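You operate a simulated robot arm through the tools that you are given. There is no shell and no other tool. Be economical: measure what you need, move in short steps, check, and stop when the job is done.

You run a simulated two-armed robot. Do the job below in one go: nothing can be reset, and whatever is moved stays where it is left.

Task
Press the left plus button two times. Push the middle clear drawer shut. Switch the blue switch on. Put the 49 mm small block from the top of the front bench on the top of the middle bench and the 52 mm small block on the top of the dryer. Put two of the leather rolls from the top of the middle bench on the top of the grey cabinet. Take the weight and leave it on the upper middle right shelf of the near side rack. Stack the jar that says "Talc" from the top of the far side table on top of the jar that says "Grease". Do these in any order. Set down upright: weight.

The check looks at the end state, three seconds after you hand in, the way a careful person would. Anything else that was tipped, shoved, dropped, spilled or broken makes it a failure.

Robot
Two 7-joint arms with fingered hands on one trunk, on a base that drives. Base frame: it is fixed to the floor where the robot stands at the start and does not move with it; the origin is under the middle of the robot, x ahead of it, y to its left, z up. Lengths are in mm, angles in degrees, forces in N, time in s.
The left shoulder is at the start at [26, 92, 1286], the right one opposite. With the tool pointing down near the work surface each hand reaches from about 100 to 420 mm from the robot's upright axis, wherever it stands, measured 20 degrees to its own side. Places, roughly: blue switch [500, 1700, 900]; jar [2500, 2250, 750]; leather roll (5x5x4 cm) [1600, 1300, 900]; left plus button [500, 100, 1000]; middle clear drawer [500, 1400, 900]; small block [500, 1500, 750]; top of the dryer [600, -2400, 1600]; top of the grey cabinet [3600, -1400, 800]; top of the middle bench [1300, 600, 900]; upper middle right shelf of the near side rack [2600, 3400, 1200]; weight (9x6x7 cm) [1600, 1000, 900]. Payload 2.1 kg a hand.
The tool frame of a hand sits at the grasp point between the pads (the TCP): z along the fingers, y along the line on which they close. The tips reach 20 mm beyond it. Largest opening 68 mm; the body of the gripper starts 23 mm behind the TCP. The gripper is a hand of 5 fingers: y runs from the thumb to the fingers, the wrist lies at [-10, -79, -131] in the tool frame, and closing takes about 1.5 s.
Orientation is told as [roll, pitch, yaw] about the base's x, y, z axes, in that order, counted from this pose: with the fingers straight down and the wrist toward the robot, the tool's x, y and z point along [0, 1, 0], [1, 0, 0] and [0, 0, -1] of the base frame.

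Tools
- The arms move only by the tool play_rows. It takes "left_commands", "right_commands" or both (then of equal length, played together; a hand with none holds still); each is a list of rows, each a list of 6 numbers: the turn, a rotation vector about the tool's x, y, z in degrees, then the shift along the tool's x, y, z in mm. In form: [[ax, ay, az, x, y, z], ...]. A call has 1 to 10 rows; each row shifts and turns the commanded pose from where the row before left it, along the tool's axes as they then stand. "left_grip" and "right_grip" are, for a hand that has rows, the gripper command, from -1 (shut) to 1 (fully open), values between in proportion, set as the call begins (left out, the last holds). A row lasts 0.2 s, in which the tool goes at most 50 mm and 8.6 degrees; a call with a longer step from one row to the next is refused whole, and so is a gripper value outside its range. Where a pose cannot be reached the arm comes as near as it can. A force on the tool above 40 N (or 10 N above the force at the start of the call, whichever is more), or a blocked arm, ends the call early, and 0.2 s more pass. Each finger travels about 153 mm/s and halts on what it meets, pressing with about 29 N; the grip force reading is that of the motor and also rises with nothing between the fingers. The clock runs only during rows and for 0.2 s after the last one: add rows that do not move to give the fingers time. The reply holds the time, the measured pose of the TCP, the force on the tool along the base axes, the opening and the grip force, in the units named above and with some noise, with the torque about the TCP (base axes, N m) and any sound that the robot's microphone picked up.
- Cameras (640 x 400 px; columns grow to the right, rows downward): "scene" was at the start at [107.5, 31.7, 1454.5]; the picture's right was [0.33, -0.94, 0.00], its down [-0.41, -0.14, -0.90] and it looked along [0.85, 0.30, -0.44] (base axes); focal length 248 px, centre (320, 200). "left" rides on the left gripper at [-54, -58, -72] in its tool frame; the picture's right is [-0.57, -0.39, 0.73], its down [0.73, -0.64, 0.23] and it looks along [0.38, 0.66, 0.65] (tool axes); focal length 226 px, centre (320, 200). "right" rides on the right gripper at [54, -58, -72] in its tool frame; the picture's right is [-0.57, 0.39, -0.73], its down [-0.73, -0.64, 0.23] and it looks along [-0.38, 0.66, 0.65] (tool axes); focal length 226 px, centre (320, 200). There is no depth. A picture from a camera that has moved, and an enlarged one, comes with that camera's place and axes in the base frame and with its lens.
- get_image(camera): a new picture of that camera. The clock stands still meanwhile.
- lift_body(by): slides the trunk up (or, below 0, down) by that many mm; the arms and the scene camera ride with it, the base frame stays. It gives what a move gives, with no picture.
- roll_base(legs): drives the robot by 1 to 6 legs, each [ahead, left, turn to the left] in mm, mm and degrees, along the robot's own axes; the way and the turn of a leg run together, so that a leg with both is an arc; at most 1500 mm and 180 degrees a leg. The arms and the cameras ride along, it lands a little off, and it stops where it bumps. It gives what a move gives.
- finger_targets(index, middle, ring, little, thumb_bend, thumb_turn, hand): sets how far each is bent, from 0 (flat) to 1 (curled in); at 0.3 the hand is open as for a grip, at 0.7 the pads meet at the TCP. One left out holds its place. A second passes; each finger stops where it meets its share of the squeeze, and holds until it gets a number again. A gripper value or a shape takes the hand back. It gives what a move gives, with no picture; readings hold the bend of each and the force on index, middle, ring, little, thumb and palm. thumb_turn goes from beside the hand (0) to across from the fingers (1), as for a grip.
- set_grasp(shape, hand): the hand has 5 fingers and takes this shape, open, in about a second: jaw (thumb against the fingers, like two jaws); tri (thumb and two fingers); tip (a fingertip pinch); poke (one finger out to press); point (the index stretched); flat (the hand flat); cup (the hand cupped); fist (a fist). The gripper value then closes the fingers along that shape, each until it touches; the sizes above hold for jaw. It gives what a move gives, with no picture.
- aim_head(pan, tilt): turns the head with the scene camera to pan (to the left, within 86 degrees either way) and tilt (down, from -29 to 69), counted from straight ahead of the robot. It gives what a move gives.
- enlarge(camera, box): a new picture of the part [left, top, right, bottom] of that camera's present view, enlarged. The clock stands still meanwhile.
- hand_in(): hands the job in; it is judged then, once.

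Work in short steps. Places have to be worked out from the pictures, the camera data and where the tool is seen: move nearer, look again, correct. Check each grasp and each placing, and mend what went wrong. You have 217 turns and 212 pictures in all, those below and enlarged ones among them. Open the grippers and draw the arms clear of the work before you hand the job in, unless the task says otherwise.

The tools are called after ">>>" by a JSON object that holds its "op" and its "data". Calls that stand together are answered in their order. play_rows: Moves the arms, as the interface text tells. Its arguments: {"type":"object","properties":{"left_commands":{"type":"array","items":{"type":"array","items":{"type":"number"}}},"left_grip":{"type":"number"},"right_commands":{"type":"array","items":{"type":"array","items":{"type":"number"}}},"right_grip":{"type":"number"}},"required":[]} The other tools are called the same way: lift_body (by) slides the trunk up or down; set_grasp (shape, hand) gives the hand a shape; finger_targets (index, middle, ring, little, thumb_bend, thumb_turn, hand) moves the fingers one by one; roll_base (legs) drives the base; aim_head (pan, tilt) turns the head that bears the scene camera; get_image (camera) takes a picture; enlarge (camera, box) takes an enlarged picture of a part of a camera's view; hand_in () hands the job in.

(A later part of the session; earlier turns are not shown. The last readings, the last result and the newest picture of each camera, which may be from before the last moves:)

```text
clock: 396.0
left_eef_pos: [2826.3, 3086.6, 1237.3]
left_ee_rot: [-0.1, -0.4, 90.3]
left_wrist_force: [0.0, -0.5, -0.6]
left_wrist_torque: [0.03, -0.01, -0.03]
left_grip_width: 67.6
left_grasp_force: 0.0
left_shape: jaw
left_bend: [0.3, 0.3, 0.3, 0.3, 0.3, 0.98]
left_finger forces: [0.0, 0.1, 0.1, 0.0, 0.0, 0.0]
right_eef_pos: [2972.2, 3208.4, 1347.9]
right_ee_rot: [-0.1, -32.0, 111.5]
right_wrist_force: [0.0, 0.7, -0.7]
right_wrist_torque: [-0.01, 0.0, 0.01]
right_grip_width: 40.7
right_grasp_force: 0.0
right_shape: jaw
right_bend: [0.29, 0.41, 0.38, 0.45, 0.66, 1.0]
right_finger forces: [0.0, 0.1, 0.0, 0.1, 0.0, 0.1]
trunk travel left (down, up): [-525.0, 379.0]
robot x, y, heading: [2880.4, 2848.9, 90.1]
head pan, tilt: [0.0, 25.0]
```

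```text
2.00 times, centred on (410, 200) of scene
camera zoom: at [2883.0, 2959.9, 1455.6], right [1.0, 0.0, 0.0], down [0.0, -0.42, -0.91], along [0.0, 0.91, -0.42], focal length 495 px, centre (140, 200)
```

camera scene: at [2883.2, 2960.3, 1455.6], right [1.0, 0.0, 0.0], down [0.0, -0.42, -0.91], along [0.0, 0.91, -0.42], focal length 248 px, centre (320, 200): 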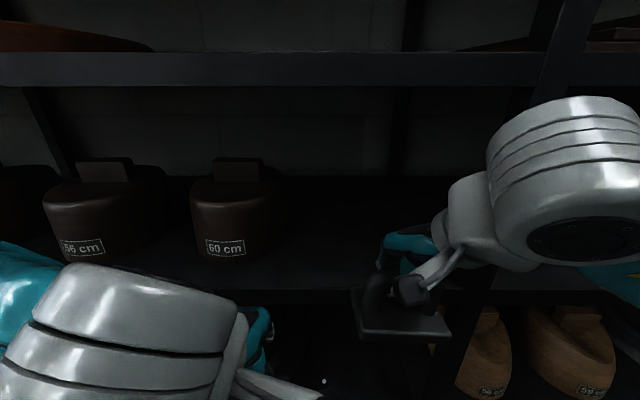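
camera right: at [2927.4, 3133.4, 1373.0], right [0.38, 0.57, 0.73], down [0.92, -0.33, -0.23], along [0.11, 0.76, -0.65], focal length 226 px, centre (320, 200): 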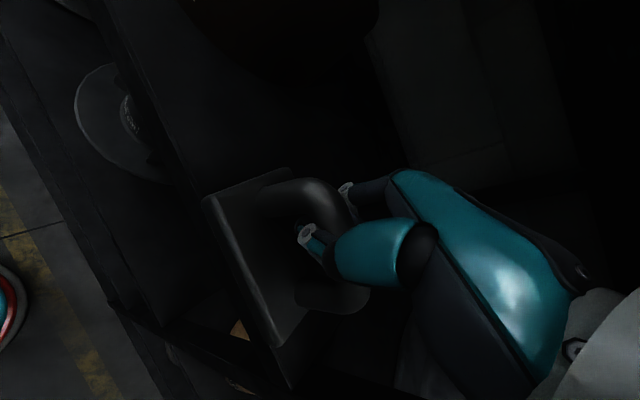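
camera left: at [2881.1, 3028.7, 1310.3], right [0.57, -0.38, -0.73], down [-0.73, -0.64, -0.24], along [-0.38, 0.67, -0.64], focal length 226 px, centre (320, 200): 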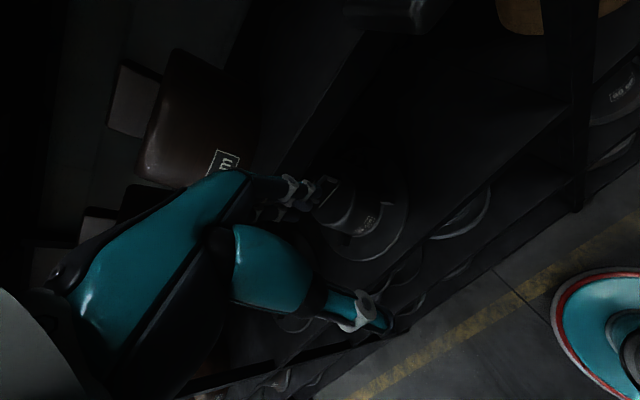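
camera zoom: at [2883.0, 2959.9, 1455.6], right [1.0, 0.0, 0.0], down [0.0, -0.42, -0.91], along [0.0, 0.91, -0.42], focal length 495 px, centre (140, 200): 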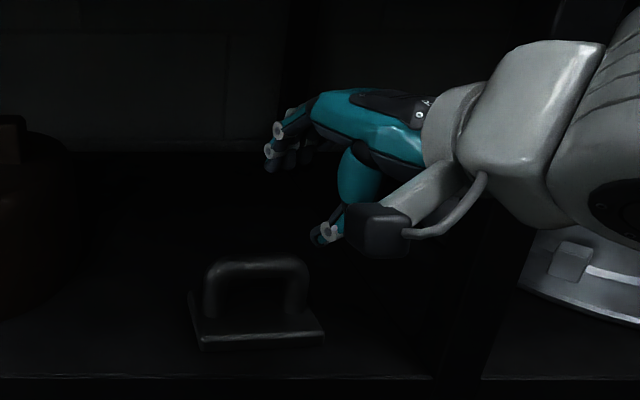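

Weight stands alone upright on the shelf. I back off, restore the hand, and turn around toward the far side table with the jars.

>>> {"op": "roll_base", "data": {"legs": [[-150, 0, 0]]}}

>>> {"op": "play_rows", "data": {"right_commands": [[8, 0, 0, 0, 0, 0], [8, 0, 0, 0, 0, 0], [8, 0, 0, 0, 0, 0], [8, 0, 0, 0, 0, 0], [0, 0, 7, 0, 0, 0], [0, 0, 7, 0, 0, 0], [0, 0, 7, 0, 0, 0], [0, 0, 0, 0, -40, 0], [0, 0, 0, 0, 0, 0]], "right_grip": 1}}

>>> {"op": "get_image", "data": {"camera": "scene"}}

>>> {"op": "roll_base", "data": {"legs": [[0, 230, 0], [0, 0, 179]]}}

>>> {"op": "aim_head", "data": {"pan": 5, "tilt": 48}}

>>> {"op": "get_image", "data": {"camera": "scene"}}

```text
clock: 397.4
left_eef_pos: [2826.1, 2936.5, 1239.4]
left_ee_rot: [-0.1, -0.5, 90.3]
left_wrist_force: [0.9, -0.6, -0.5]
left_wrist_torque: [-0.04, 0.01, 0.01]
left_grip_width: 67.7
left_grasp_force: 0.1
left_shape: jaw
left_bend: [0.3, 0.3, 0.3, 0.3, 0.3, 0.98]
left_finger forces: [0.1, 0.1, 0.0, 0.1, 0.0, 0.1]
right_eef_pos: [2973.3, 3058.3, 1347.2]
right_ee_rot: [0.0, -31.9, 111.8]
right_wrist_force: [-0.7, -0.8, 0.3]
right_wrist_torque: [0.0, -0.03, 0.0]
right_grip_width: 40.4
right_grasp_force: 0.1
right_shape: jaw
right_bend: [0.29, 0.41, 0.38, 0.45, 0.66, 1.0]
right_finger forces: [0.1, 0.0, 0.0, 0.0, 0.0, 0.0]
trunk travel left (down, up): [-525.0, 379.0]
robot x, y, heading: [2882.8, 2701.0, 90.2]
head pan, tilt: [0.0, 25.0]
```

```text
clock: 399.4
left_eef_pos: [2826.6, 2938.3, 1238.6]
left_ee_rot: [-0.1, -0.4, 90.4]
left_wrist_force: [-1.1, 0.4, 0.2]
left_wrist_torque: [-0.02, -0.01, -0.02]
left_grip_width: 67.9
left_grasp_force: 0.0
left_shape: jaw
left_bend: [0.3, 0.3, 0.3, 0.3, 0.3, 0.98]
left_finger forces: [0.0, 0.0, 0.0, 0.0, 0.0, 0.1]
right_eef_pos: [2975.1, 3018.7, 1349.3]
right_ee_rot: [-0.1, 0.1, 90.5]
right_wrist_force: [-0.6, -1.1, -1.8]
right_wrist_torque: [0.0, 0.01, 0.02]
right_grip_width: 68.1
right_grasp_force: 0.1
right_shape: jaw
right_bend: [0.3, 0.3, 0.3, 0.3, 0.3, 0.98]
right_finger forces: [0.1, 0.0, 0.0, 0.1, 0.0, 0.0]
trunk travel left (down, up): [-525.0, 379.0]
robot x, y, heading: [2881.1, 2697.8, 90.1]
head pan, tilt: [0.0, 25.0]
```

```text
56 pictures are left
camera scene: at [2883.5, 2810.8, 1455.6], right [1.0, 0.0, 0.0], down [0.0, -0.42, -0.91], along [0.0, 0.91, -0.42], focal length 248 px, centre (320, 200)
```

scene: 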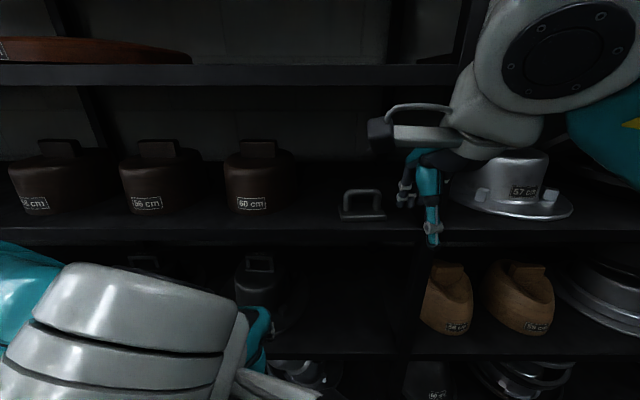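

```text
clock: 408.5
left_eef_pos: [2705.4, 2458.6, 1238.2]
left_ee_rot: [-0.1, -0.4, -89.7]
left_wrist_force: [-0.5, -0.4, 0.2]
left_wrist_torque: [0.0, 0.01, -0.01]
left_grip_width: 68.1
left_grasp_force: 0.1
left_shape: jaw
left_bend: [0.3, 0.3, 0.3, 0.3, 0.3, 0.98]
left_finger forces: [0.0, 0.0, 0.1, 0.0, 0.0, 0.1]
right_eef_pos: [2557.7, 2377.6, 1349.0]
right_ee_rot: [0.0, -0.1, -89.3]
right_wrist_force: [0.6, -0.2, 0.6]
right_wrist_torque: [-0.02, -0.02, 0.01]
right_grip_width: 68.1
right_grasp_force: 0.1
right_shape: jaw
right_bend: [0.3, 0.3, 0.3, 0.3, 0.3, 0.98]
right_finger forces: [0.0, 0.0, 0.0, 0.0, 0.1, 0.0]
trunk travel left (down, up): [-525.0, 379.0]
robot x, y, heading: [2651.9, 2697.6, -89.8]
head pan, tilt: [0.0, 25.0]
```

```text
clock: 409.4
left_eef_pos: [2705.3, 2457.6, 1237.5]
left_ee_rot: [0.0, -0.5, -89.6]
left_wrist_force: [0.0, -0.4, 0.2]
left_wrist_torque: [0.05, 0.03, 0.04]
left_grip_width: 67.7
left_grasp_force: 0.0
left_shape: jaw
left_bend: [0.3, 0.3, 0.3, 0.3, 0.3, 0.98]
left_finger forces: [0.1, 0.1, 0.0, 0.1, 0.0, 0.1]
right_eef_pos: [2558.3, 2378.1, 1349.2]
right_ee_rot: [0.0, -0.1, -89.4]
right_wrist_force: [0.5, 0.7, -0.7]
right_wrist_torque: [-0.01, 0.0, 0.01]
right_grip_width: 67.8
right_grasp_force: 0.0
right_shape: jaw
right_bend: [0.3, 0.3, 0.3, 0.3, 0.3, 0.98]
right_finger forces: [0.1, 0.1, 0.1, 0.0, 0.0, 0.0]
trunk travel left (down, up): [-525.0, 379.0]
robot x, y, heading: [2652.5, 2698.1, -89.7]
head pan, tilt: [5.0, 48.0]
```

```text
55 pictures are left
camera scene: at [2660.1, 2601.5, 1420.9], right [-1.0, -0.09, 0.0], down [-0.07, 0.74, -0.67], along [0.06, -0.67, -0.74], focal length 248 px, centre (320, 200)
```

scene: 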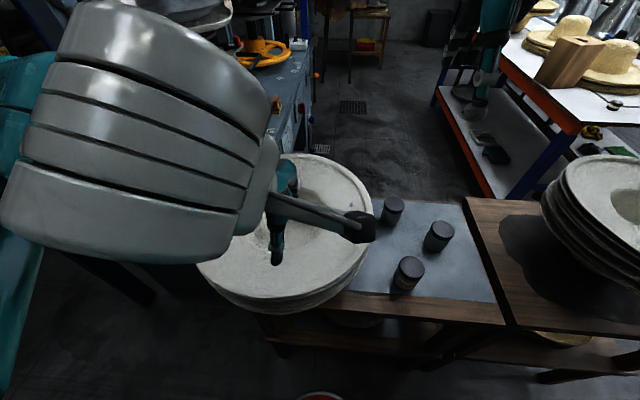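

The weight picture looks right. Three jars on the far table; I zoom to read labels.

>>> {"op": "enlarge", "data": {"camera": "scene", "box": [360, 180, 480, 310]}}

>>> {"op": "get_image", "data": {"camera": "right"}}

```text
3.08 times, centred on (420, 245) of scene
camera zoom: at [2660.1, 2601.5, 1420.9], right [-1.0, -0.09, 0.0], down [-0.07, 0.74, -0.67], along [0.06, -0.67, -0.74], focal length 762 px, centre (12, 62)
```

zoom: 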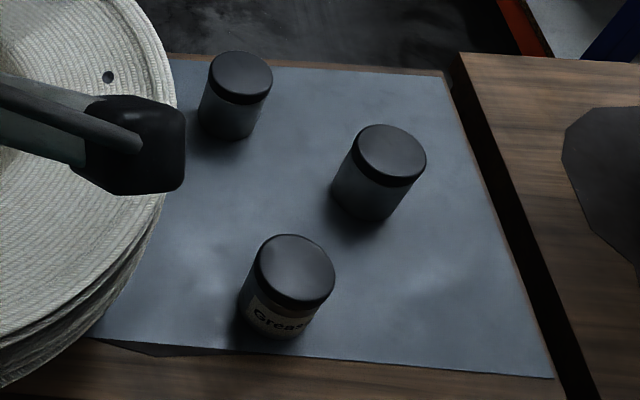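

```text
53 pictures are left
camera right: at [2612.6, 2435.6, 1421.2], right [-0.56, -0.39, 0.73], down [-0.74, 0.63, -0.23], along [-0.37, -0.67, -0.65], focal length 226 px, centre (320, 200)
```

right: 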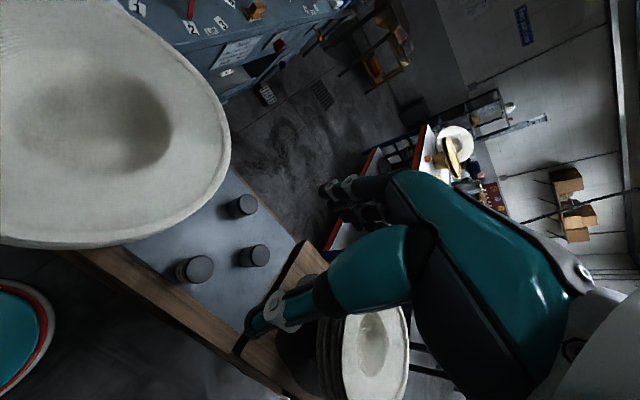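

Nearest jar is "Grease". I zoom the right camera to find which other one is "Talc".

>>> {"op": "enlarge", "data": {"camera": "right", "box": [160, 180, 290, 300]}}

```text
3.33 times, centred on (225, 240) of right
camera zoom: at [2612.6, 2435.6, 1421.2], right [-0.56, -0.39, 0.73], down [-0.74, 0.63, -0.23], along [-0.37, -0.67, -0.65], focal length 754 px, centre (637, 67)
```

zoom: 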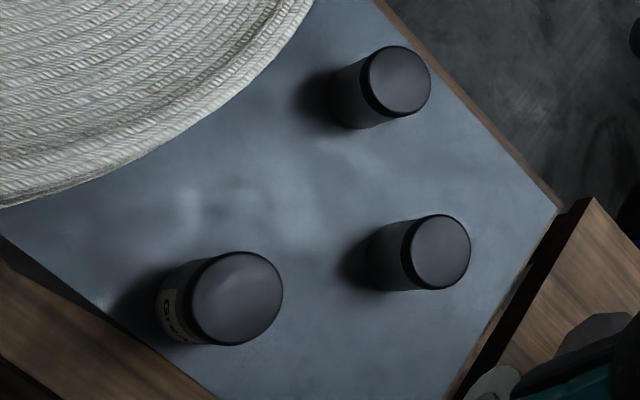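

The other labels aren't visible from here. I move to the left side of the table and lower the head to read them.

>>> {"op": "roll_base", "data": {"legs": [[-90, 0, 0], [0, -600, 0]]}}

>>> {"op": "lift_body", "data": {"by": -300}}

>>> {"op": "aim_head", "data": {"pan": 45, "tilt": 25}}

>>> {"op": "get_image", "data": {"camera": "scene"}}

```text
clock: 413.5
left_eef_pos: [2103.3, 2546.5, 1238.8]
left_ee_rot: [0.0, -0.5, -89.8]
left_wrist_force: [-0.3, -0.1, -0.1]
left_wrist_torque: [0.0, 0.03, -0.02]
left_grip_width: 67.7
left_grasp_force: 0.0
left_shape: jaw
left_bend: [0.3, 0.3, 0.3, 0.3, 0.3, 0.98]
left_finger forces: [0.1, 0.0, 0.0, 0.0, 0.0, 0.0]
right_eef_pos: [1956.3, 2465.7, 1347.1]
right_ee_rot: [-0.1, 0.0, -89.4]
right_wrist_force: [0.3, -0.2, 0.3]
right_wrist_torque: [0.01, -0.03, 0.0]
right_grip_width: 67.9
right_grasp_force: 0.1
right_shape: jaw
right_bend: [0.3, 0.3, 0.3, 0.3, 0.3, 0.98]
right_finger forces: [0.0, 0.0, 0.0, 0.0, 0.1, 0.0]
trunk travel left (down, up): [-525.0, 379.0]
robot x, y, heading: [2048.1, 2787.2, -89.9]
head pan, tilt: [5.0, 48.0]
```

```text
clock: 416.5
left_eef_pos: [2105.3, 2526.9, 913.3]
left_ee_rot: [0.0, 6.2, -89.9]
left_wrist_force: [0.6, 0.6, 0.6]
left_wrist_torque: [-0.01, 0.03, 0.0]
left_grip_width: 67.9
left_grasp_force: 0.0
left_shape: jaw
left_bend: [0.3, 0.3, 0.3, 0.3, 0.3, 0.98]
left_finger forces: [0.0, 0.0, 0.0, 0.1, 0.0, 0.0]
right_eef_pos: [1957.9, 2466.5, 1047.9]
right_ee_rot: [0.0, 0.0, -89.5]
right_wrist_force: [-0.3, 0.0, -0.4]
right_wrist_torque: [-0.02, -0.02, 0.01]
right_grip_width: 67.7
right_grasp_force: 0.1
right_shape: jaw
right_bend: [0.3, 0.3, 0.3, 0.3, 0.3, 0.98]
right_finger forces: [0.0, 0.1, 0.0, 0.0, 0.1, 0.0]
trunk travel left (down, up): [-225.0, 679.0]
robot x, y, heading: [2049.9, 2785.1, -89.7]
head pan, tilt: [5.0, 48.0]
```

```text
clock: 417.5
left_eef_pos: [2104.2, 2527.0, 912.7]
left_ee_rot: [0.1, 6.2, -89.9]
left_wrist_force: [-0.4, -0.6, -0.2]
left_wrist_torque: [-0.01, 0.02, 0.01]
left_grip_width: 67.8
left_grasp_force: 0.1
left_shape: jaw
left_bend: [0.3, 0.3, 0.3, 0.3, 0.3, 0.98]
left_finger forces: [0.0, 0.0, 0.0, 0.0, 0.0, 0.1]
right_eef_pos: [1958.2, 2467.7, 1048.4]
right_ee_rot: [0.1, -0.1, -89.5]
right_wrist_force: [-0.3, 0.2, -0.2]
right_wrist_torque: [-0.04, 0.0, -0.01]
right_grip_width: 67.9
right_grasp_force: 0.1
right_shape: jaw
right_bend: [0.3, 0.3, 0.3, 0.3, 0.3, 0.98]
right_finger forces: [0.1, 0.0, 0.0, 0.0, 0.0, 0.1]
trunk travel left (down, up): [-225.0, 679.0]
robot x, y, heading: [2048.5, 2787.1, -90.1]
head pan, tilt: [45.0, 25.0]
```

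```text
51 pictures are left
camera scene: at [2117.7, 2665.7, 1153.4], right [-0.71, -0.71, 0.0], down [-0.3, 0.3, -0.91], along [0.64, -0.64, -0.42], focal length 248 px, centre (320, 200)
```

scene: 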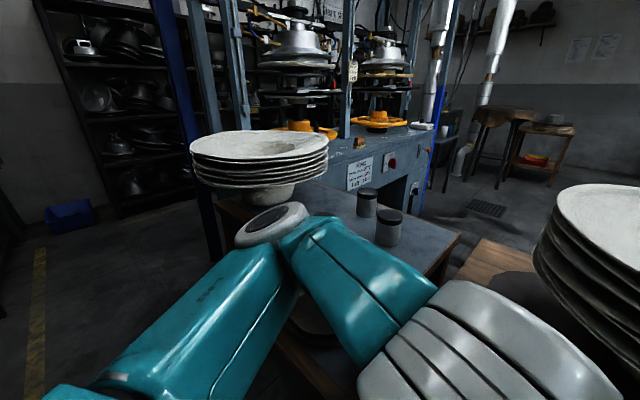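

Two jars visible from this side; zoom on them.

>>> {"op": "enlarge", "data": {"camera": "scene", "box": [340, 175, 420, 255]}}

```text
5.00 times, centred on (380, 215) of scene
camera zoom: at [2117.7, 2665.7, 1153.4], right [-0.71, -0.71, 0.0], down [-0.3, 0.3, -0.91], along [0.64, -0.64, -0.42], focal length 1238 px, centre (20, 125)
```

zoom: 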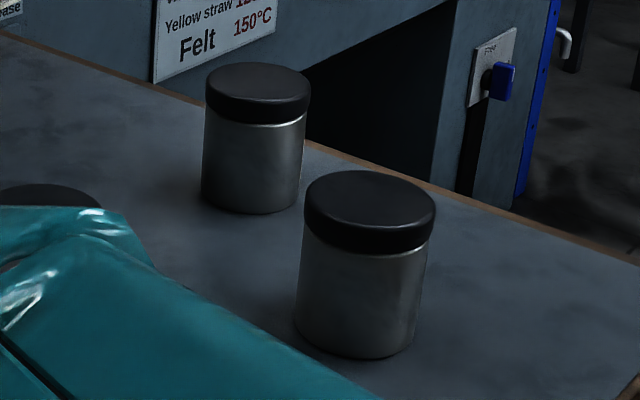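

No labels on this side either. I go to the right end of the table for a view from +x.

>>> {"op": "lift_body", "data": {"by": 180}}

>>> {"op": "roll_base", "data": {"legs": [[0, 960, 0], [100, 0, 0]]}}

>>> {"op": "aim_head", "data": {"pan": -52, "tilt": 30}}

>>> {"op": "get_image", "data": {"camera": "scene"}}

```text
clock: 419.5
left_eef_pos: [2103.7, 2527.4, 1092.2]
left_ee_rot: [0.0, 6.2, -89.8]
left_wrist_force: [-0.1, 0.7, -0.3]
left_wrist_torque: [-0.01, -0.01, -0.01]
left_grip_width: 67.7
left_grasp_force: 0.0
left_shape: jaw
left_bend: [0.3, 0.3, 0.3, 0.3, 0.3, 0.98]
left_finger forces: [0.0, 0.1, 0.0, 0.1, 0.1, 0.0]
right_eef_pos: [1958.6, 2467.1, 1228.5]
right_ee_rot: [-0.1, 0.0, -89.6]
right_wrist_force: [0.4, 0.7, -0.4]
right_wrist_torque: [0.03, -0.01, -0.02]
right_grip_width: 67.6
right_grasp_force: 0.0
right_shape: jaw
right_bend: [0.3, 0.3, 0.3, 0.3, 0.3, 0.98]
right_finger forces: [0.1, 0.0, 0.0, 0.0, 0.0, 0.0]
trunk travel left (down, up): [-405.0, 499.0]
robot x, y, heading: [2047.9, 2789.1, -89.9]
head pan, tilt: [45.0, 25.0]
```

```text
clock: 425.3
left_eef_pos: [3073.3, 2433.3, 1093.3]
left_ee_rot: [0.1, 6.3, -89.6]
left_wrist_force: [-0.3, 0.4, 0.4]
left_wrist_torque: [0.0, -0.01, 0.0]
left_grip_width: 67.6
left_grasp_force: 0.0
left_shape: jaw
left_bend: [0.3, 0.3, 0.3, 0.3, 0.3, 0.98]
left_finger forces: [0.1, 0.0, 0.1, 0.0, 0.1, 0.1]
right_eef_pos: [2927.5, 2370.0, 1227.4]
right_ee_rot: [0.0, -0.1, -89.2]
right_wrist_force: [-1.2, 0.3, -0.3]
right_wrist_torque: [0.03, 0.0, -0.01]
right_grip_width: 67.8
right_grasp_force: 0.1
right_shape: jaw
right_bend: [0.3, 0.3, 0.3, 0.3, 0.3, 0.98]
right_finger forces: [0.0, 0.1, 0.0, 0.1, 0.0, 0.1]
trunk travel left (down, up): [-405.0, 499.0]
robot x, y, heading: [3019.6, 2694.2, -89.6]
head pan, tilt: [45.0, 25.0]
```

```text
clock: 427.0
left_eef_pos: [3075.1, 2432.8, 1093.5]
left_ee_rot: [0.0, 6.2, -89.5]
left_wrist_force: [0.3, -1.4, 0.0]
left_wrist_torque: [-0.02, 0.01, 0.02]
left_grip_width: 67.7
left_grasp_force: 0.1
left_shape: jaw
left_bend: [0.3, 0.3, 0.3, 0.3, 0.3, 0.98]
left_finger forces: [0.0, 0.0, 0.0, 0.0, 0.0, 0.1]
right_eef_pos: [2927.0, 2371.7, 1228.0]
right_ee_rot: [0.0, 0.1, -89.2]
right_wrist_force: [0.1, -0.2, -1.1]
right_wrist_torque: [0.0, 0.02, -0.01]
right_grip_width: 68.0
right_grasp_force: 0.1
right_shape: jaw
right_bend: [0.3, 0.3, 0.3, 0.3, 0.3, 0.98]
right_finger forces: [0.1, 0.1, 0.1, 0.1, 0.0, 0.1]
trunk travel left (down, up): [-405.0, 499.0]
robot x, y, heading: [3018.5, 2690.0, -89.5]
head pan, tilt: [-52.0, 30.0]
```

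```text
49 pictures are left
camera scene: at [2949.9, 2607.4, 1327.2], right [-0.62, 0.78, 0.0], down [0.39, 0.31, -0.87], along [-0.68, -0.54, -0.5], focal length 248 px, centre (320, 200)
```

scene: 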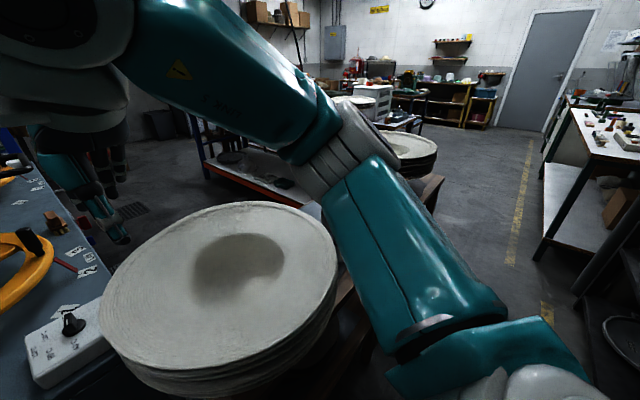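

The arm blocks the head's view, but the right-hand camera should see over the hats.

>>> {"op": "get_image", "data": {"camera": "right"}}

```text
48 pictures are left
camera right: at [2981.3, 2429.7, 1301.2], right [-0.56, -0.39, 0.73], down [-0.74, 0.63, -0.23], along [-0.37, -0.67, -0.65], focal length 226 px, centre (320, 200)
```

right: 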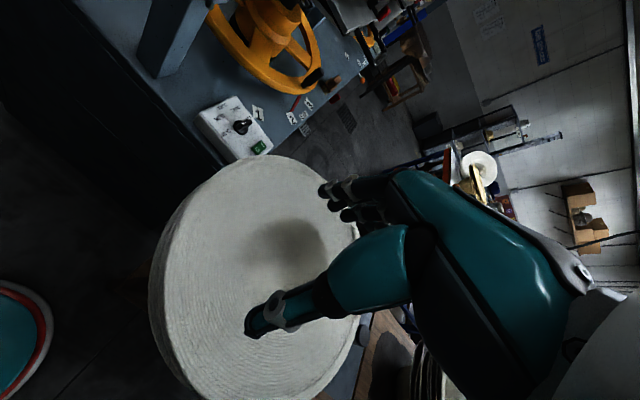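

I turn the robot to face the jars diagonally so the view passes between the arms.

>>> {"op": "roll_base", "data": {"legs": [[0, 0, -46]]}}

>>> {"op": "aim_head", "data": {"pan": 0, "tilt": 35}}

>>> {"op": "get_image", "data": {"camera": "scene"}}

```text
clock: 429.6
left_eef_pos: [2869.0, 2473.0, 1093.0]
left_ee_rot: [0.0, 6.2, -135.8]
left_wrist_force: [0.0, -0.6, 0.2]
left_wrist_torque: [0.01, -0.05, 0.0]
left_grip_width: 67.9
left_grasp_force: 0.2
left_shape: jaw
left_bend: [0.3, 0.3, 0.3, 0.3, 0.3, 0.98]
left_finger forces: [0.0, 0.0, 0.0, 0.0, 0.0, 0.0]
right_eef_pos: [2722.9, 2535.9, 1228.2]
right_ee_rot: [0.0, 0.0, -135.3]
right_wrist_force: [-0.2, 0.4, 0.4]
right_wrist_torque: [0.02, -0.02, -0.01]
right_grip_width: 68.2
right_grasp_force: 0.0
right_shape: jaw
right_bend: [0.3, 0.3, 0.3, 0.3, 0.3, 0.98]
right_finger forces: [0.1, 0.1, 0.0, 0.0, 0.1, 0.0]
trunk travel left (down, up): [-405.0, 499.0]
robot x, y, heading: [3017.6, 2688.7, -135.5]
head pan, tilt: [-52.0, 30.0]
```

```text
clock: 430.8
left_eef_pos: [2869.4, 2472.4, 1092.6]
left_ee_rot: [0.0, 6.1, -135.6]
left_wrist_force: [-0.2, 0.4, 0.7]
left_wrist_torque: [0.01, 0.0, -0.01]
left_grip_width: 67.8
left_grasp_force: 0.1
left_shape: jaw
left_bend: [0.3, 0.3, 0.3, 0.3, 0.3, 0.98]
left_finger forces: [0.1, 0.0, 0.0, 0.0, 0.1, 0.0]
right_eef_pos: [2724.8, 2535.1, 1229.4]
right_ee_rot: [-0.2, -0.1, -135.4]
right_wrist_force: [0.5, 0.5, -0.2]
right_wrist_torque: [0.0, 0.0, -0.02]
right_grip_width: 67.5
right_grasp_force: 0.0
right_shape: jaw
right_bend: [0.3, 0.3, 0.3, 0.3, 0.3, 0.98]
right_finger forces: [0.1, 0.1, 0.0, 0.1, 0.0, 0.1]
trunk travel left (down, up): [-405.0, 499.0]
robot x, y, heading: [3019.0, 2694.1, -136.0]
head pan, tilt: [0.0, 35.0]
```

```text
47 pictures are left
camera scene: at [2936.5, 2611.1, 1319.4], right [-0.7, 0.72, 0.0], down [0.41, 0.4, -0.82], along [-0.59, -0.57, -0.57], focal length 248 px, centre (320, 200)
```

scene: 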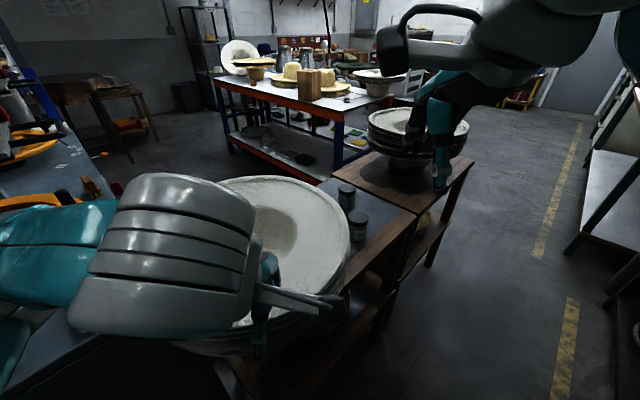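

Jars B and Grease are visible beside the hats; zoom.

>>> {"op": "enlarge", "data": {"camera": "scene", "box": [325, 170, 385, 250]}}

```text
5.00 times, centred on (355, 210) of scene
camera zoom: at [2936.5, 2611.1, 1319.4], right [-0.7, 0.72, 0.0], down [0.41, 0.4, -0.82], along [-0.59, -0.57, -0.57], focal length 1238 px, centre (145, 150)
```

zoom: 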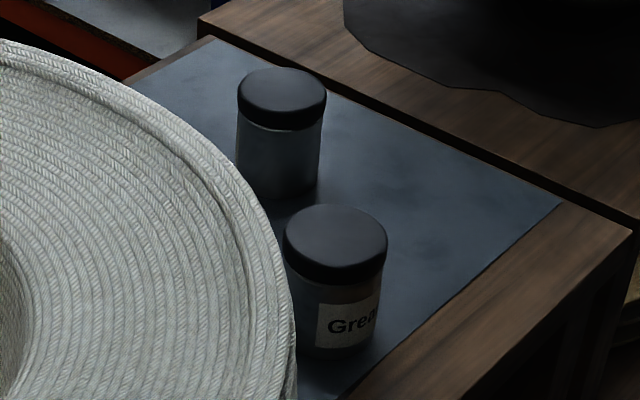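

B shows no label from either +y side, so the Talc label must face the aisle. I go round to the aisle; I can pick Talc there and carry it back to Grease.

>>> {"op": "lift_body", "data": {"by": 120}}

>>> {"op": "roll_base", "data": {"legs": [[0, 0, 46], [-75, 0, 0], [0, -1500, 0], [0, -830, 0], [490, 0, 0], [0, -1230, 0]]}}

>>> {"op": "roll_base", "data": {"legs": [[1500, 0, 0], [1500, 0, 0], [790, 0, 0], [0, 1180, 0], [-290, 800, 0], [-300, 710, 0]]}}

```text
clock: 432.3
left_eef_pos: [2868.9, 2473.1, 1213.3]
left_ee_rot: [0.0, 6.3, -135.8]
left_wrist_force: [-0.9, -0.3, 0.1]
left_wrist_torque: [-0.01, 0.01, -0.03]
left_grip_width: 67.8
left_grasp_force: 0.1
left_shape: jaw
left_bend: [0.3, 0.3, 0.3, 0.3, 0.3, 0.98]
left_finger forces: [0.1, 0.0, 0.0, 0.1, 0.1, 0.0]
right_eef_pos: [2724.6, 2535.6, 1349.7]
right_ee_rot: [0.0, 0.0, -135.4]
right_wrist_force: [-0.4, -0.1, -0.4]
right_wrist_torque: [0.01, 0.01, 0.03]
right_grip_width: 67.8
right_grasp_force: 0.0
right_shape: jaw
right_bend: [0.3, 0.3, 0.3, 0.3, 0.3, 0.98]
right_finger forces: [0.1, 0.1, 0.1, 0.0, 0.1, 0.1]
trunk travel left (down, up): [-525.0, 379.0]
robot x, y, heading: [3017.6, 2689.3, -135.9]
head pan, tilt: [0.0, 35.0]
```

```text
clock: 454.8
left_eef_pos: [-504.5, 2043.3, 1213.3]
left_ee_rot: [0.0, 6.2, -90.7]
left_wrist_force: [0.4, -0.1, 0.7]
left_wrist_torque: [0.03, -0.02, 0.02]
left_grip_width: 67.8
left_grasp_force: 0.1
left_shape: jaw
left_bend: [0.3, 0.3, 0.3, 0.3, 0.3, 0.98]
left_finger forces: [0.0, 0.0, 0.0, 0.0, 0.0, 0.0]
right_eef_pos: [-651.9, 1985.4, 1347.5]
right_ee_rot: [0.0, 0.0, -90.3]
right_wrist_force: [0.8, 0.3, 0.4]
right_wrist_torque: [-0.01, 0.0, -0.03]
right_grip_width: 68.0
right_grasp_force: 0.0
right_shape: jaw
right_bend: [0.3, 0.3, 0.3, 0.3, 0.3, 0.98]
right_finger forces: [0.0, 0.0, 0.1, 0.0, 0.0, 0.1]
trunk travel left (down, up): [-525.0, 379.0]
robot x, y, heading: [-556.5, 2302.9, -91.0]
head pan, tilt: [0.0, 35.0]
```

```text
clock: 486.6
left_eef_pos: [2165.7, -1130.0, 1213.1]
left_ee_rot: [0.0, 6.3, -89.6]
left_wrist_force: [-1.2, 0.7, -0.3]
left_wrist_torque: [0.0, 0.01, 0.03]
left_grip_width: 67.7
left_grasp_force: 0.0
left_shape: jaw
left_bend: [0.3, 0.3, 0.3, 0.3, 0.3, 0.98]
left_finger forces: [0.0, 0.1, 0.0, 0.0, 0.0, 0.1]
right_eef_pos: [2018.2, -1191.3, 1348.7]
right_ee_rot: [0.0, -0.1, -89.3]
right_wrist_force: [0.2, -0.1, -0.3]
right_wrist_torque: [0.02, -0.03, -0.01]
right_grip_width: 67.9
right_grasp_force: 0.0
right_shape: jaw
right_bend: [0.3, 0.3, 0.3, 0.3, 0.3, 0.98]
right_finger forces: [0.0, 0.0, 0.0, 0.0, 0.0, 0.0]
trunk travel left (down, up): [-525.0, 379.0]
robot x, y, heading: [2107.7, -873.6, -89.4]
head pan, tilt: [0.0, 35.0]
```

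Up the aisle and turn to face the jars.

>>> {"op": "roll_base", "data": {"legs": [[-1500, 150, 0], [-780, 100, 0], [0, 0, 180]]}}

>>> {"op": "aim_head", "data": {"pan": 0, "tilt": 35}}

>>> {"op": "get_image", "data": {"camera": "scene"}}

```text
refused: leg 1 is longer than a leg can be; nothing moved
```

```text
clock: 487.2
left_eef_pos: [2165.4, -1129.9, 1212.9]
left_ee_rot: [0.0, 6.1, -89.6]
left_wrist_force: [0.0, 0.7, -0.2]
left_wrist_torque: [0.0, -0.01, -0.01]
left_grip_width: 67.8
left_grasp_force: 0.0
left_shape: jaw
left_bend: [0.3, 0.3, 0.3, 0.3, 0.3, 0.98]
left_finger forces: [0.0, 0.0, 0.1, 0.1, 0.0, 0.0]
right_eef_pos: [2017.8, -1191.0, 1348.3]
right_ee_rot: [0.0, 0.0, -89.3]
right_wrist_force: [0.0, -0.1, 0.4]
right_wrist_torque: [-0.01, 0.01, 0.0]
right_grip_width: 68.1
right_grasp_force: 0.1
right_shape: jaw
right_bend: [0.3, 0.3, 0.3, 0.3, 0.3, 0.98]
right_finger forces: [0.0, 0.0, 0.0, 0.0, 0.0, 0.0]
trunk travel left (down, up): [-525.0, 379.0]
robot x, y, heading: [2108.5, -871.3, -89.8]
head pan, tilt: [0.0, 35.0]
```

```text
45 pictures are left
camera scene: at [2112.6, -976.5, 1439.9], right [-1.0, -0.01, 0.0], down [0.0, 0.57, -0.82], along [0.0, -0.82, -0.57], focal length 248 px, centre (320, 200)
```

scene: 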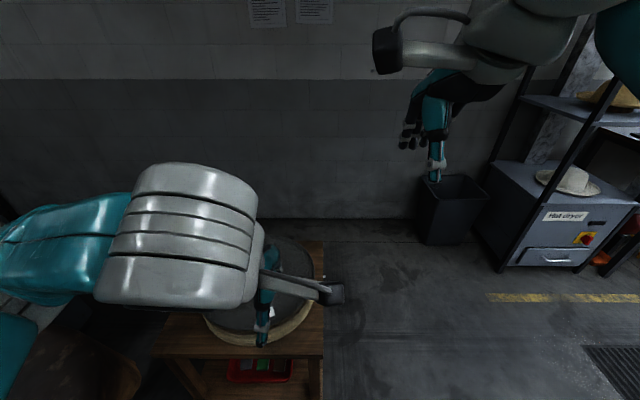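

Leg was a hair too long; redo with shorter legs.

>>> {"op": "roll_base", "data": {"legs": [[-1400, 100, 0], [-900, 120, 0], [0, 0, 180]]}}

>>> {"op": "aim_head", "data": {"pan": 0, "tilt": 35}}

>>> {"op": "get_image", "data": {"camera": "scene"}}

```text
clock: 505.9
left_eef_pos: [2270.5, 1677.5, 1213.5]
left_ee_rot: [-0.1, 6.2, 91.2]
left_wrist_force: [0.3, 0.2, -0.5]
left_wrist_torque: [0.02, 0.0, 0.01]
left_grip_width: 67.8
left_grasp_force: 0.0
left_shape: jaw
left_bend: [0.3, 0.3, 0.3, 0.3, 0.3, 0.98]
left_finger forces: [0.0, 0.0, 0.0, 0.0, 0.0, 0.0]
right_eef_pos: [2416.2, 1743.3, 1348.2]
right_ee_rot: [0.0, 0.1, 91.6]
right_wrist_force: [-0.4, 0.4, 0.4]
right_wrist_torque: [-0.02, 0.01, -0.01]
right_grip_width: 67.6
right_grasp_force: 0.0
right_shape: jaw
right_bend: [0.3, 0.3, 0.3, 0.3, 0.3, 0.98]
right_finger forces: [0.0, 0.0, 0.0, 0.1, 0.0, 0.0]
trunk travel left (down, up): [-525.0, 379.0]
robot x, y, heading: [2329.4, 1420.6, 91.2]
head pan, tilt: [0.0, 35.0]
```

```text
clock: 506.5
left_eef_pos: [2269.7, 1678.5, 1213.2]
left_ee_rot: [0.0, 6.3, 91.3]
left_wrist_force: [0.1, 0.3, -0.4]
left_wrist_torque: [-0.03, -0.05, 0.03]
left_grip_width: 67.7
left_grasp_force: 0.1
left_shape: jaw
left_bend: [0.3, 0.3, 0.3, 0.3, 0.3, 0.98]
left_finger forces: [0.0, 0.1, 0.0, 0.0, 0.1, 0.1]
right_eef_pos: [2414.6, 1741.7, 1348.5]
right_ee_rot: [-0.1, 0.0, 91.6]
right_wrist_force: [-0.2, 0.3, -0.3]
right_wrist_torque: [-0.01, 0.0, -0.01]
right_grip_width: 67.9
right_grasp_force: 0.1
right_shape: jaw
right_bend: [0.3, 0.3, 0.3, 0.3, 0.3, 0.98]
right_finger forces: [0.0, 0.0, 0.1, 0.1, 0.0, 0.0]
trunk travel left (down, up): [-525.0, 379.0]
robot x, y, heading: [2326.7, 1422.8, 91.3]
head pan, tilt: [0.0, 35.0]
```

```text
44 pictures are left
camera scene: at [2328.5, 1529.0, 1439.9], right [1.0, 0.02, 0.0], down [0.01, -0.57, -0.82], along [-0.02, 0.82, -0.57], focal length 248 px, centre (320, 200)
```

scene: 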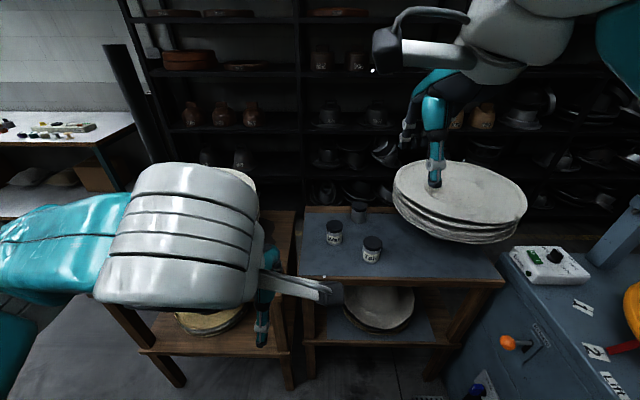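

>>> {"op": "enlarge", "data": {"camera": "scene", "box": [300, 190, 420, 280]}}

```text
4.44 times, centred on (360, 235) of scene
camera zoom: at [2328.5, 1529.0, 1439.9], right [1.0, 0.02, 0.0], down [0.01, -0.57, -0.82], along [-0.02, 0.82, -0.57], focal length 1101 px, centre (142, 44)
```

zoom: 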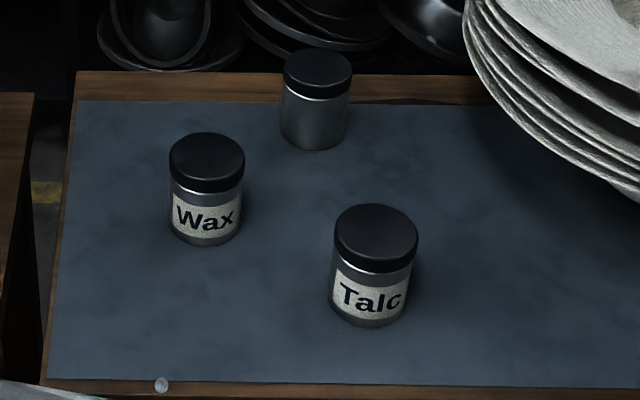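

"Talc" is the jar nearest the aisle (≈[2485,2110]); the other is Wax. I approach from here, open the right hand wider than the jaw limit, and lower the trunk.

>>> {"op": "roll_base", "data": {"legs": [[0, 0, -1.3], [300, -68, 0]]}}

>>> {"op": "lift_body", "data": {"by": -180}}

>>> {"op": "finger_targets", "data": {"hand": "right", "index": 0.18, "middle": 0.18, "ring": 0.18, "little": 0.18, "thumb_bend": 0.18, "thumb_turn": 1.0}}

>>> {"op": "get_image", "data": {"camera": "right"}}

>>> {"op": "get_image", "data": {"camera": "scene"}}

```text
clock: 508.9
left_eef_pos: [2345.6, 1980.5, 1214.5]
left_ee_rot: [0.0, 6.2, 89.9]
left_wrist_force: [0.6, 0.2, 0.1]
left_wrist_torque: [-0.01, 0.01, 0.0]
left_grip_width: 67.8
left_grasp_force: 0.1
left_shape: jaw
left_bend: [0.3, 0.3, 0.3, 0.3, 0.3, 0.98]
left_finger forces: [0.0, 0.0, 0.1, 0.0, 0.1, 0.0]
right_eef_pos: [2490.4, 2039.7, 1348.4]
right_ee_rot: [0.0, 0.0, 90.4]
right_wrist_force: [0.1, 0.0, 0.0]
right_wrist_torque: [-0.01, 0.0, 0.01]
right_grip_width: 68.2
right_grasp_force: 0.0
right_shape: jaw
right_bend: [0.3, 0.3, 0.3, 0.3, 0.3, 0.98]
right_finger forces: [0.0, 0.0, 0.1, 0.0, 0.1, 0.0]
trunk travel left (down, up): [-525.0, 379.0]
robot x, y, heading: [2396.9, 1723.5, 89.8]
head pan, tilt: [0.0, 35.0]
```

```text
clock: 510.9
left_eef_pos: [2343.5, 1979.9, 1034.2]
left_ee_rot: [0.0, 6.2, 90.1]
left_wrist_force: [0.0, 0.8, 0.3]
left_wrist_torque: [0.01, 0.0, 0.02]
left_grip_width: 67.7
left_grasp_force: 0.0
left_shape: jaw
left_bend: [0.3, 0.3, 0.3, 0.3, 0.3, 0.98]
left_finger forces: [0.0, 0.0, 0.0, 0.0, 0.1, 0.0]
right_eef_pos: [2490.4, 2040.6, 1168.1]
right_ee_rot: [0.0, -0.1, 90.4]
right_wrist_force: [-0.8, -0.1, -0.6]
right_wrist_torque: [-0.01, 0.05, -0.03]
right_grip_width: 67.8
right_grasp_force: 0.0
right_shape: jaw
right_bend: [0.3, 0.3, 0.3, 0.3, 0.3, 0.98]
right_finger forces: [0.1, 0.0, 0.1, 0.0, 0.1, 0.1]
trunk travel left (down, up): [-345.0, 559.0]
robot x, y, heading: [2395.8, 1718.4, 89.9]
head pan, tilt: [0.0, 35.0]
```

```text
clock: 511.9
left_eef_pos: [2344.1, 1978.9, 1032.4]
left_ee_rot: [0.0, 6.1, 90.0]
left_wrist_force: [-1.2, 1.3, 0.0]
left_wrist_torque: [-0.01, 0.03, 0.01]
left_grip_width: 67.8
left_grasp_force: 0.0
left_shape: jaw
left_bend: [0.3, 0.3, 0.3, 0.3, 0.3, 0.98]
left_finger forces: [0.1, 0.0, 0.1, 0.1, 0.1, 0.0]
right_eef_pos: [2489.9, 2040.6, 1168.4]
right_ee_rot: [0.1, 0.0, 90.3]
right_wrist_force: [0.5, -1.0, 0.1]
right_wrist_torque: [-0.02, -0.01, 0.01]
right_grip_width: 79.9
right_grasp_force: 0.1
right_shape: fingers
right_bend: [0.18, 0.18, 0.18, 0.18, 0.18, 0.97]
right_finger forces: [0.1, 0.1, 0.0, 0.0, 0.0, 0.1]
trunk travel left (down, up): [-345.0, 559.0]
robot x, y, heading: [2394.1, 1718.8, 90.0]
head pan, tilt: [0.0, 35.0]
```

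```text
42 pictures are left
camera right: at [2436.8, 1980.4, 1241.3], right [0.56, 0.39, 0.73], down [0.74, -0.64, -0.23], along [0.37, 0.67, -0.65], focal length 226 px, centre (320, 200)
```

right: 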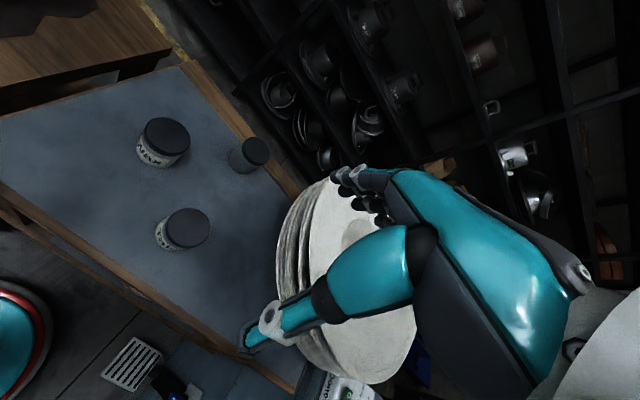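

```text
41 pictures are left
camera scene: at [2399.2, 1846.2, 1258.9], right [1.0, 0.0, 0.0], down [0.0, -0.57, -0.82], along [0.0, 0.82, -0.57], focal length 248 px, centre (320, 200)
```

scene: 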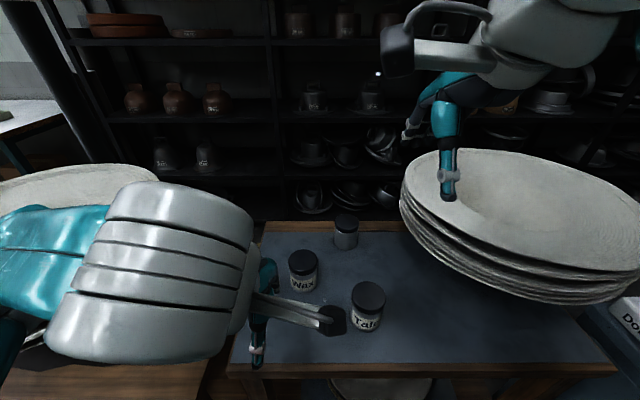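

Talc lid at about [2483,2104], top ≈875. Move over it to z≈960.

>>> {"op": "play_rows", "data": {"right_commands": [[0, 0, 0, 1.2, 11, 34], [0, 0, 0, 1.2, 11, 34], [0, 0, 0, 1.2, 11, 34], [0, 0, 0, 1.2, 11, 34], [0, 0, 0, 1.2, 10, 34], [0, 0, 0, 1, 10, 34], [0, 0, 0, 0, 0, 0]]}}

>>> {"op": "get_image", "data": {"camera": "right"}}

>>> {"op": "enlarge", "data": {"camera": "scene", "box": [290, 180, 470, 360]}}

```text
clock: 513.5
left_eef_pos: [2344.2, 1980.4, 1033.3]
left_ee_rot: [0.0, 6.1, 90.0]
left_wrist_force: [0.4, -0.2, 0.2]
left_wrist_torque: [-0.01, -0.01, -0.02]
left_grip_width: 67.8
left_grasp_force: 0.1
left_shape: jaw
left_bend: [0.3, 0.3, 0.3, 0.3, 0.3, 0.98]
left_finger forces: [0.0, 0.1, 0.1, 0.0, 0.1, 0.0]
right_eef_pos: [2482.1, 2104.0, 964.1]
right_ee_rot: [0.0, 0.1, 90.2]
right_wrist_force: [0.0, 0.1, -1.0]
right_wrist_torque: [0.02, 0.0, 0.01]
right_grip_width: 79.9
right_grasp_force: 0.0
right_shape: fingers
right_bend: [0.18, 0.18, 0.18, 0.18, 0.18, 0.97]
right_finger forces: [0.0, 0.0, 0.0, 0.1, 0.1, 0.1]
trunk travel left (down, up): [-345.0, 559.0]
robot x, y, heading: [2394.5, 1719.1, 90.0]
head pan, tilt: [0.0, 35.0]
```

```text
40 pictures are left
camera right: at [2428.6, 2044.8, 1037.1], right [0.56, 0.39, 0.73], down [0.74, -0.64, -0.23], along [0.37, 0.67, -0.65], focal length 226 px, centre (320, 200)
```

right: 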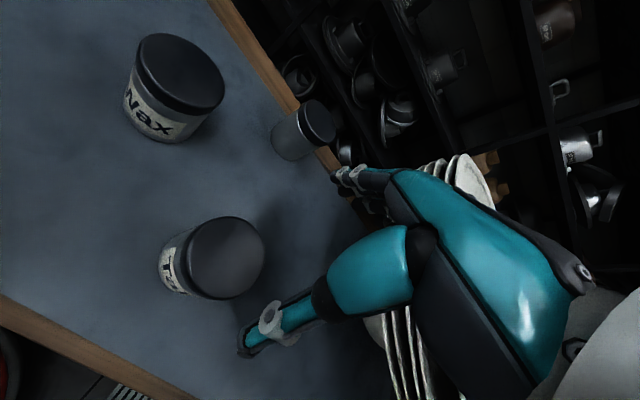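

```text
2.22 times, centred on (380, 270) of scene
camera zoom: at [2399.2, 1846.3, 1259.0], right [1.0, 0.0, 0.0], down [0.0, -0.57, -0.82], along [0.0, 0.82, -0.57], focal length 550 px, centre (187, 44)
```

zoom: 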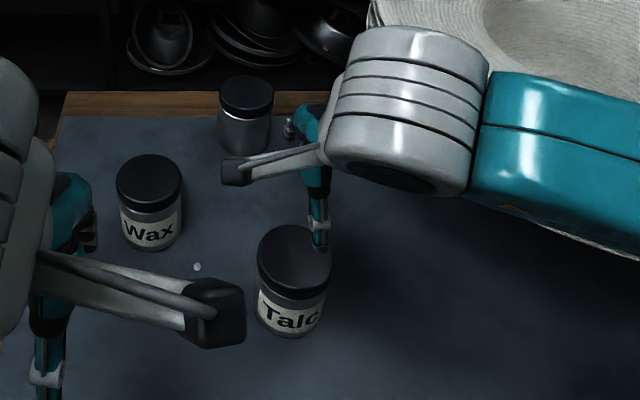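

Aligned: lid at [2482,2102]. Descend 65 mm and check clearance.

>>> {"op": "play_rows", "data": {"right_commands": [[0, 0, 0, 0, -2, 22], [0, 0, 0, 0, 0, 22], [0, 0, 0, 0, 0, 21], [0, 0, 0, 0, 0, 0]]}}

>>> {"op": "get_image", "data": {"camera": "right"}}

```text
clock: 514.5
left_eef_pos: [2343.4, 1978.8, 1031.9]
left_ee_rot: [0.0, 6.1, 90.1]
left_wrist_force: [0.5, 0.1, 0.3]
left_wrist_torque: [0.0, 0.02, 0.03]
left_grip_width: 68.1
left_grasp_force: 0.0
left_shape: jaw
left_bend: [0.3, 0.3, 0.3, 0.3, 0.3, 0.98]
left_finger forces: [0.0, 0.0, 0.0, 0.0, 0.1, 0.0]
right_eef_pos: [2482.8, 2103.0, 898.4]
right_ee_rot: [0.0, 0.1, 90.4]
right_wrist_force: [0.0, 0.4, 0.2]
right_wrist_torque: [-0.01, 0.01, -0.03]
right_grip_width: 80.1
right_grasp_force: 0.1
right_shape: fingers
right_bend: [0.18, 0.18, 0.18, 0.18, 0.18, 0.97]
right_finger forces: [0.0, 0.1, 0.1, 0.0, 0.1, 0.0]
trunk travel left (down, up): [-345.0, 559.0]
robot x, y, heading: [2399.9, 1723.2, 89.8]
head pan, tilt: [0.0, 35.0]
```

```text
38 pictures are left
camera right: at [2429.4, 2042.8, 972.0], right [0.56, 0.39, 0.73], down [0.74, -0.64, -0.23], along [0.37, 0.67, -0.65], focal length 226 px, centre (320, 200)
```

right: 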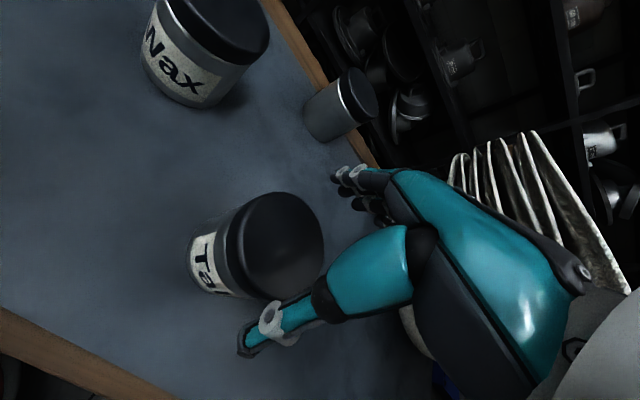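

Centred within a few mm. Descend the last 42 mm carefully.

>>> {"op": "play_rows", "data": {"right_commands": [[0, 0, 0, 1, -2, 10], [0, 0, 0, 0, 0, 10], [0, 0, 0, 0, 0, 10], [0, 0, 0, 0, 0, 8], [0, 0, 0, 0, 0, 4], [0, 0, 0, 0, 0, 0]]}}

>>> {"op": "get_image", "data": {"camera": "right"}}

```text
clock: 515.9
left_eef_pos: [2344.1, 1978.8, 1033.3]
left_ee_rot: [0.0, 6.2, 90.0]
left_wrist_force: [0.5, -0.8, 1.4]
left_wrist_torque: [0.02, -0.01, 0.01]
left_grip_width: 67.7
left_grasp_force: 0.1
left_shape: jaw
left_bend: [0.3, 0.3, 0.3, 0.3, 0.3, 0.98]
left_finger forces: [0.0, 0.0, 0.0, 0.1, 0.0, 0.0]
right_eef_pos: [2482.3, 2098.8, 857.4]
right_ee_rot: [0.0, -0.1, 90.3]
right_wrist_force: [0.0, 1.1, 3.5]
right_wrist_torque: [0.09, -0.01, 0.0]
right_grip_width: 81.9
right_grasp_force: 1.6
right_shape: fingers
right_bend: [0.16, 0.18, 0.18, 0.18, 0.18, 0.97]
right_finger forces: [3.4, 0.1, 0.0, 0.0, 0.0, 0.0]
trunk travel left (down, up): [-345.0, 559.0]
robot x, y, heading: [2396.3, 1721.0, 89.9]
head pan, tilt: [0.0, 35.0]
```

```text
37 pictures are left
camera right: at [2428.7, 2040.5, 930.5], right [0.56, 0.39, 0.73], down [0.74, -0.64, -0.23], along [0.37, 0.67, -0.65], focal length 226 px, centre (320, 200)
```

right: 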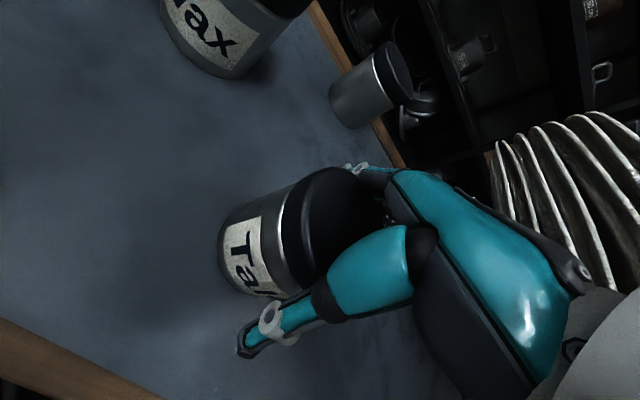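

Index touches the lid lightly; I shift 5 mm forward and check it frees.

>>> {"op": "play_rows", "data": {"right_commands": [[0, 0, 0, 0, 3, -3], [0, 0, 0, 0, 3, 0], [0, 0, 0, 0, 0, 2], [0, 0, 0, 0, 0, 0]]}}

```text
clock: 516.9
left_eef_pos: [2343.9, 1979.1, 1033.8]
left_ee_rot: [0.0, 6.1, 90.0]
left_wrist_force: [-0.5, 0.8, 0.6]
left_wrist_torque: [0.02, 0.02, 0.03]
left_grip_width: 67.6
left_grasp_force: 0.0
left_shape: jaw
left_bend: [0.3, 0.3, 0.3, 0.3, 0.3, 0.98]
left_finger forces: [0.0, 0.0, 0.1, 0.0, 0.1, 0.0]
right_eef_pos: [2482.6, 2106.3, 859.4]
right_ee_rot: [0.1, 0.0, 90.3]
right_wrist_force: [-0.8, 0.2, 0.4]
right_wrist_torque: [-0.03, 0.0, -0.02]
right_grip_width: 80.4
right_grasp_force: 0.4
right_shape: fingers
right_bend: [0.18, 0.18, 0.18, 0.18, 0.18, 0.97]
right_finger forces: [0.0, 0.0, 0.1, 0.0, 1.1, 0.0]
trunk travel left (down, up): [-345.0, 559.0]
robot x, y, heading: [2396.4, 1721.7, 90.0]
head pan, tilt: [0.0, 35.0]
```

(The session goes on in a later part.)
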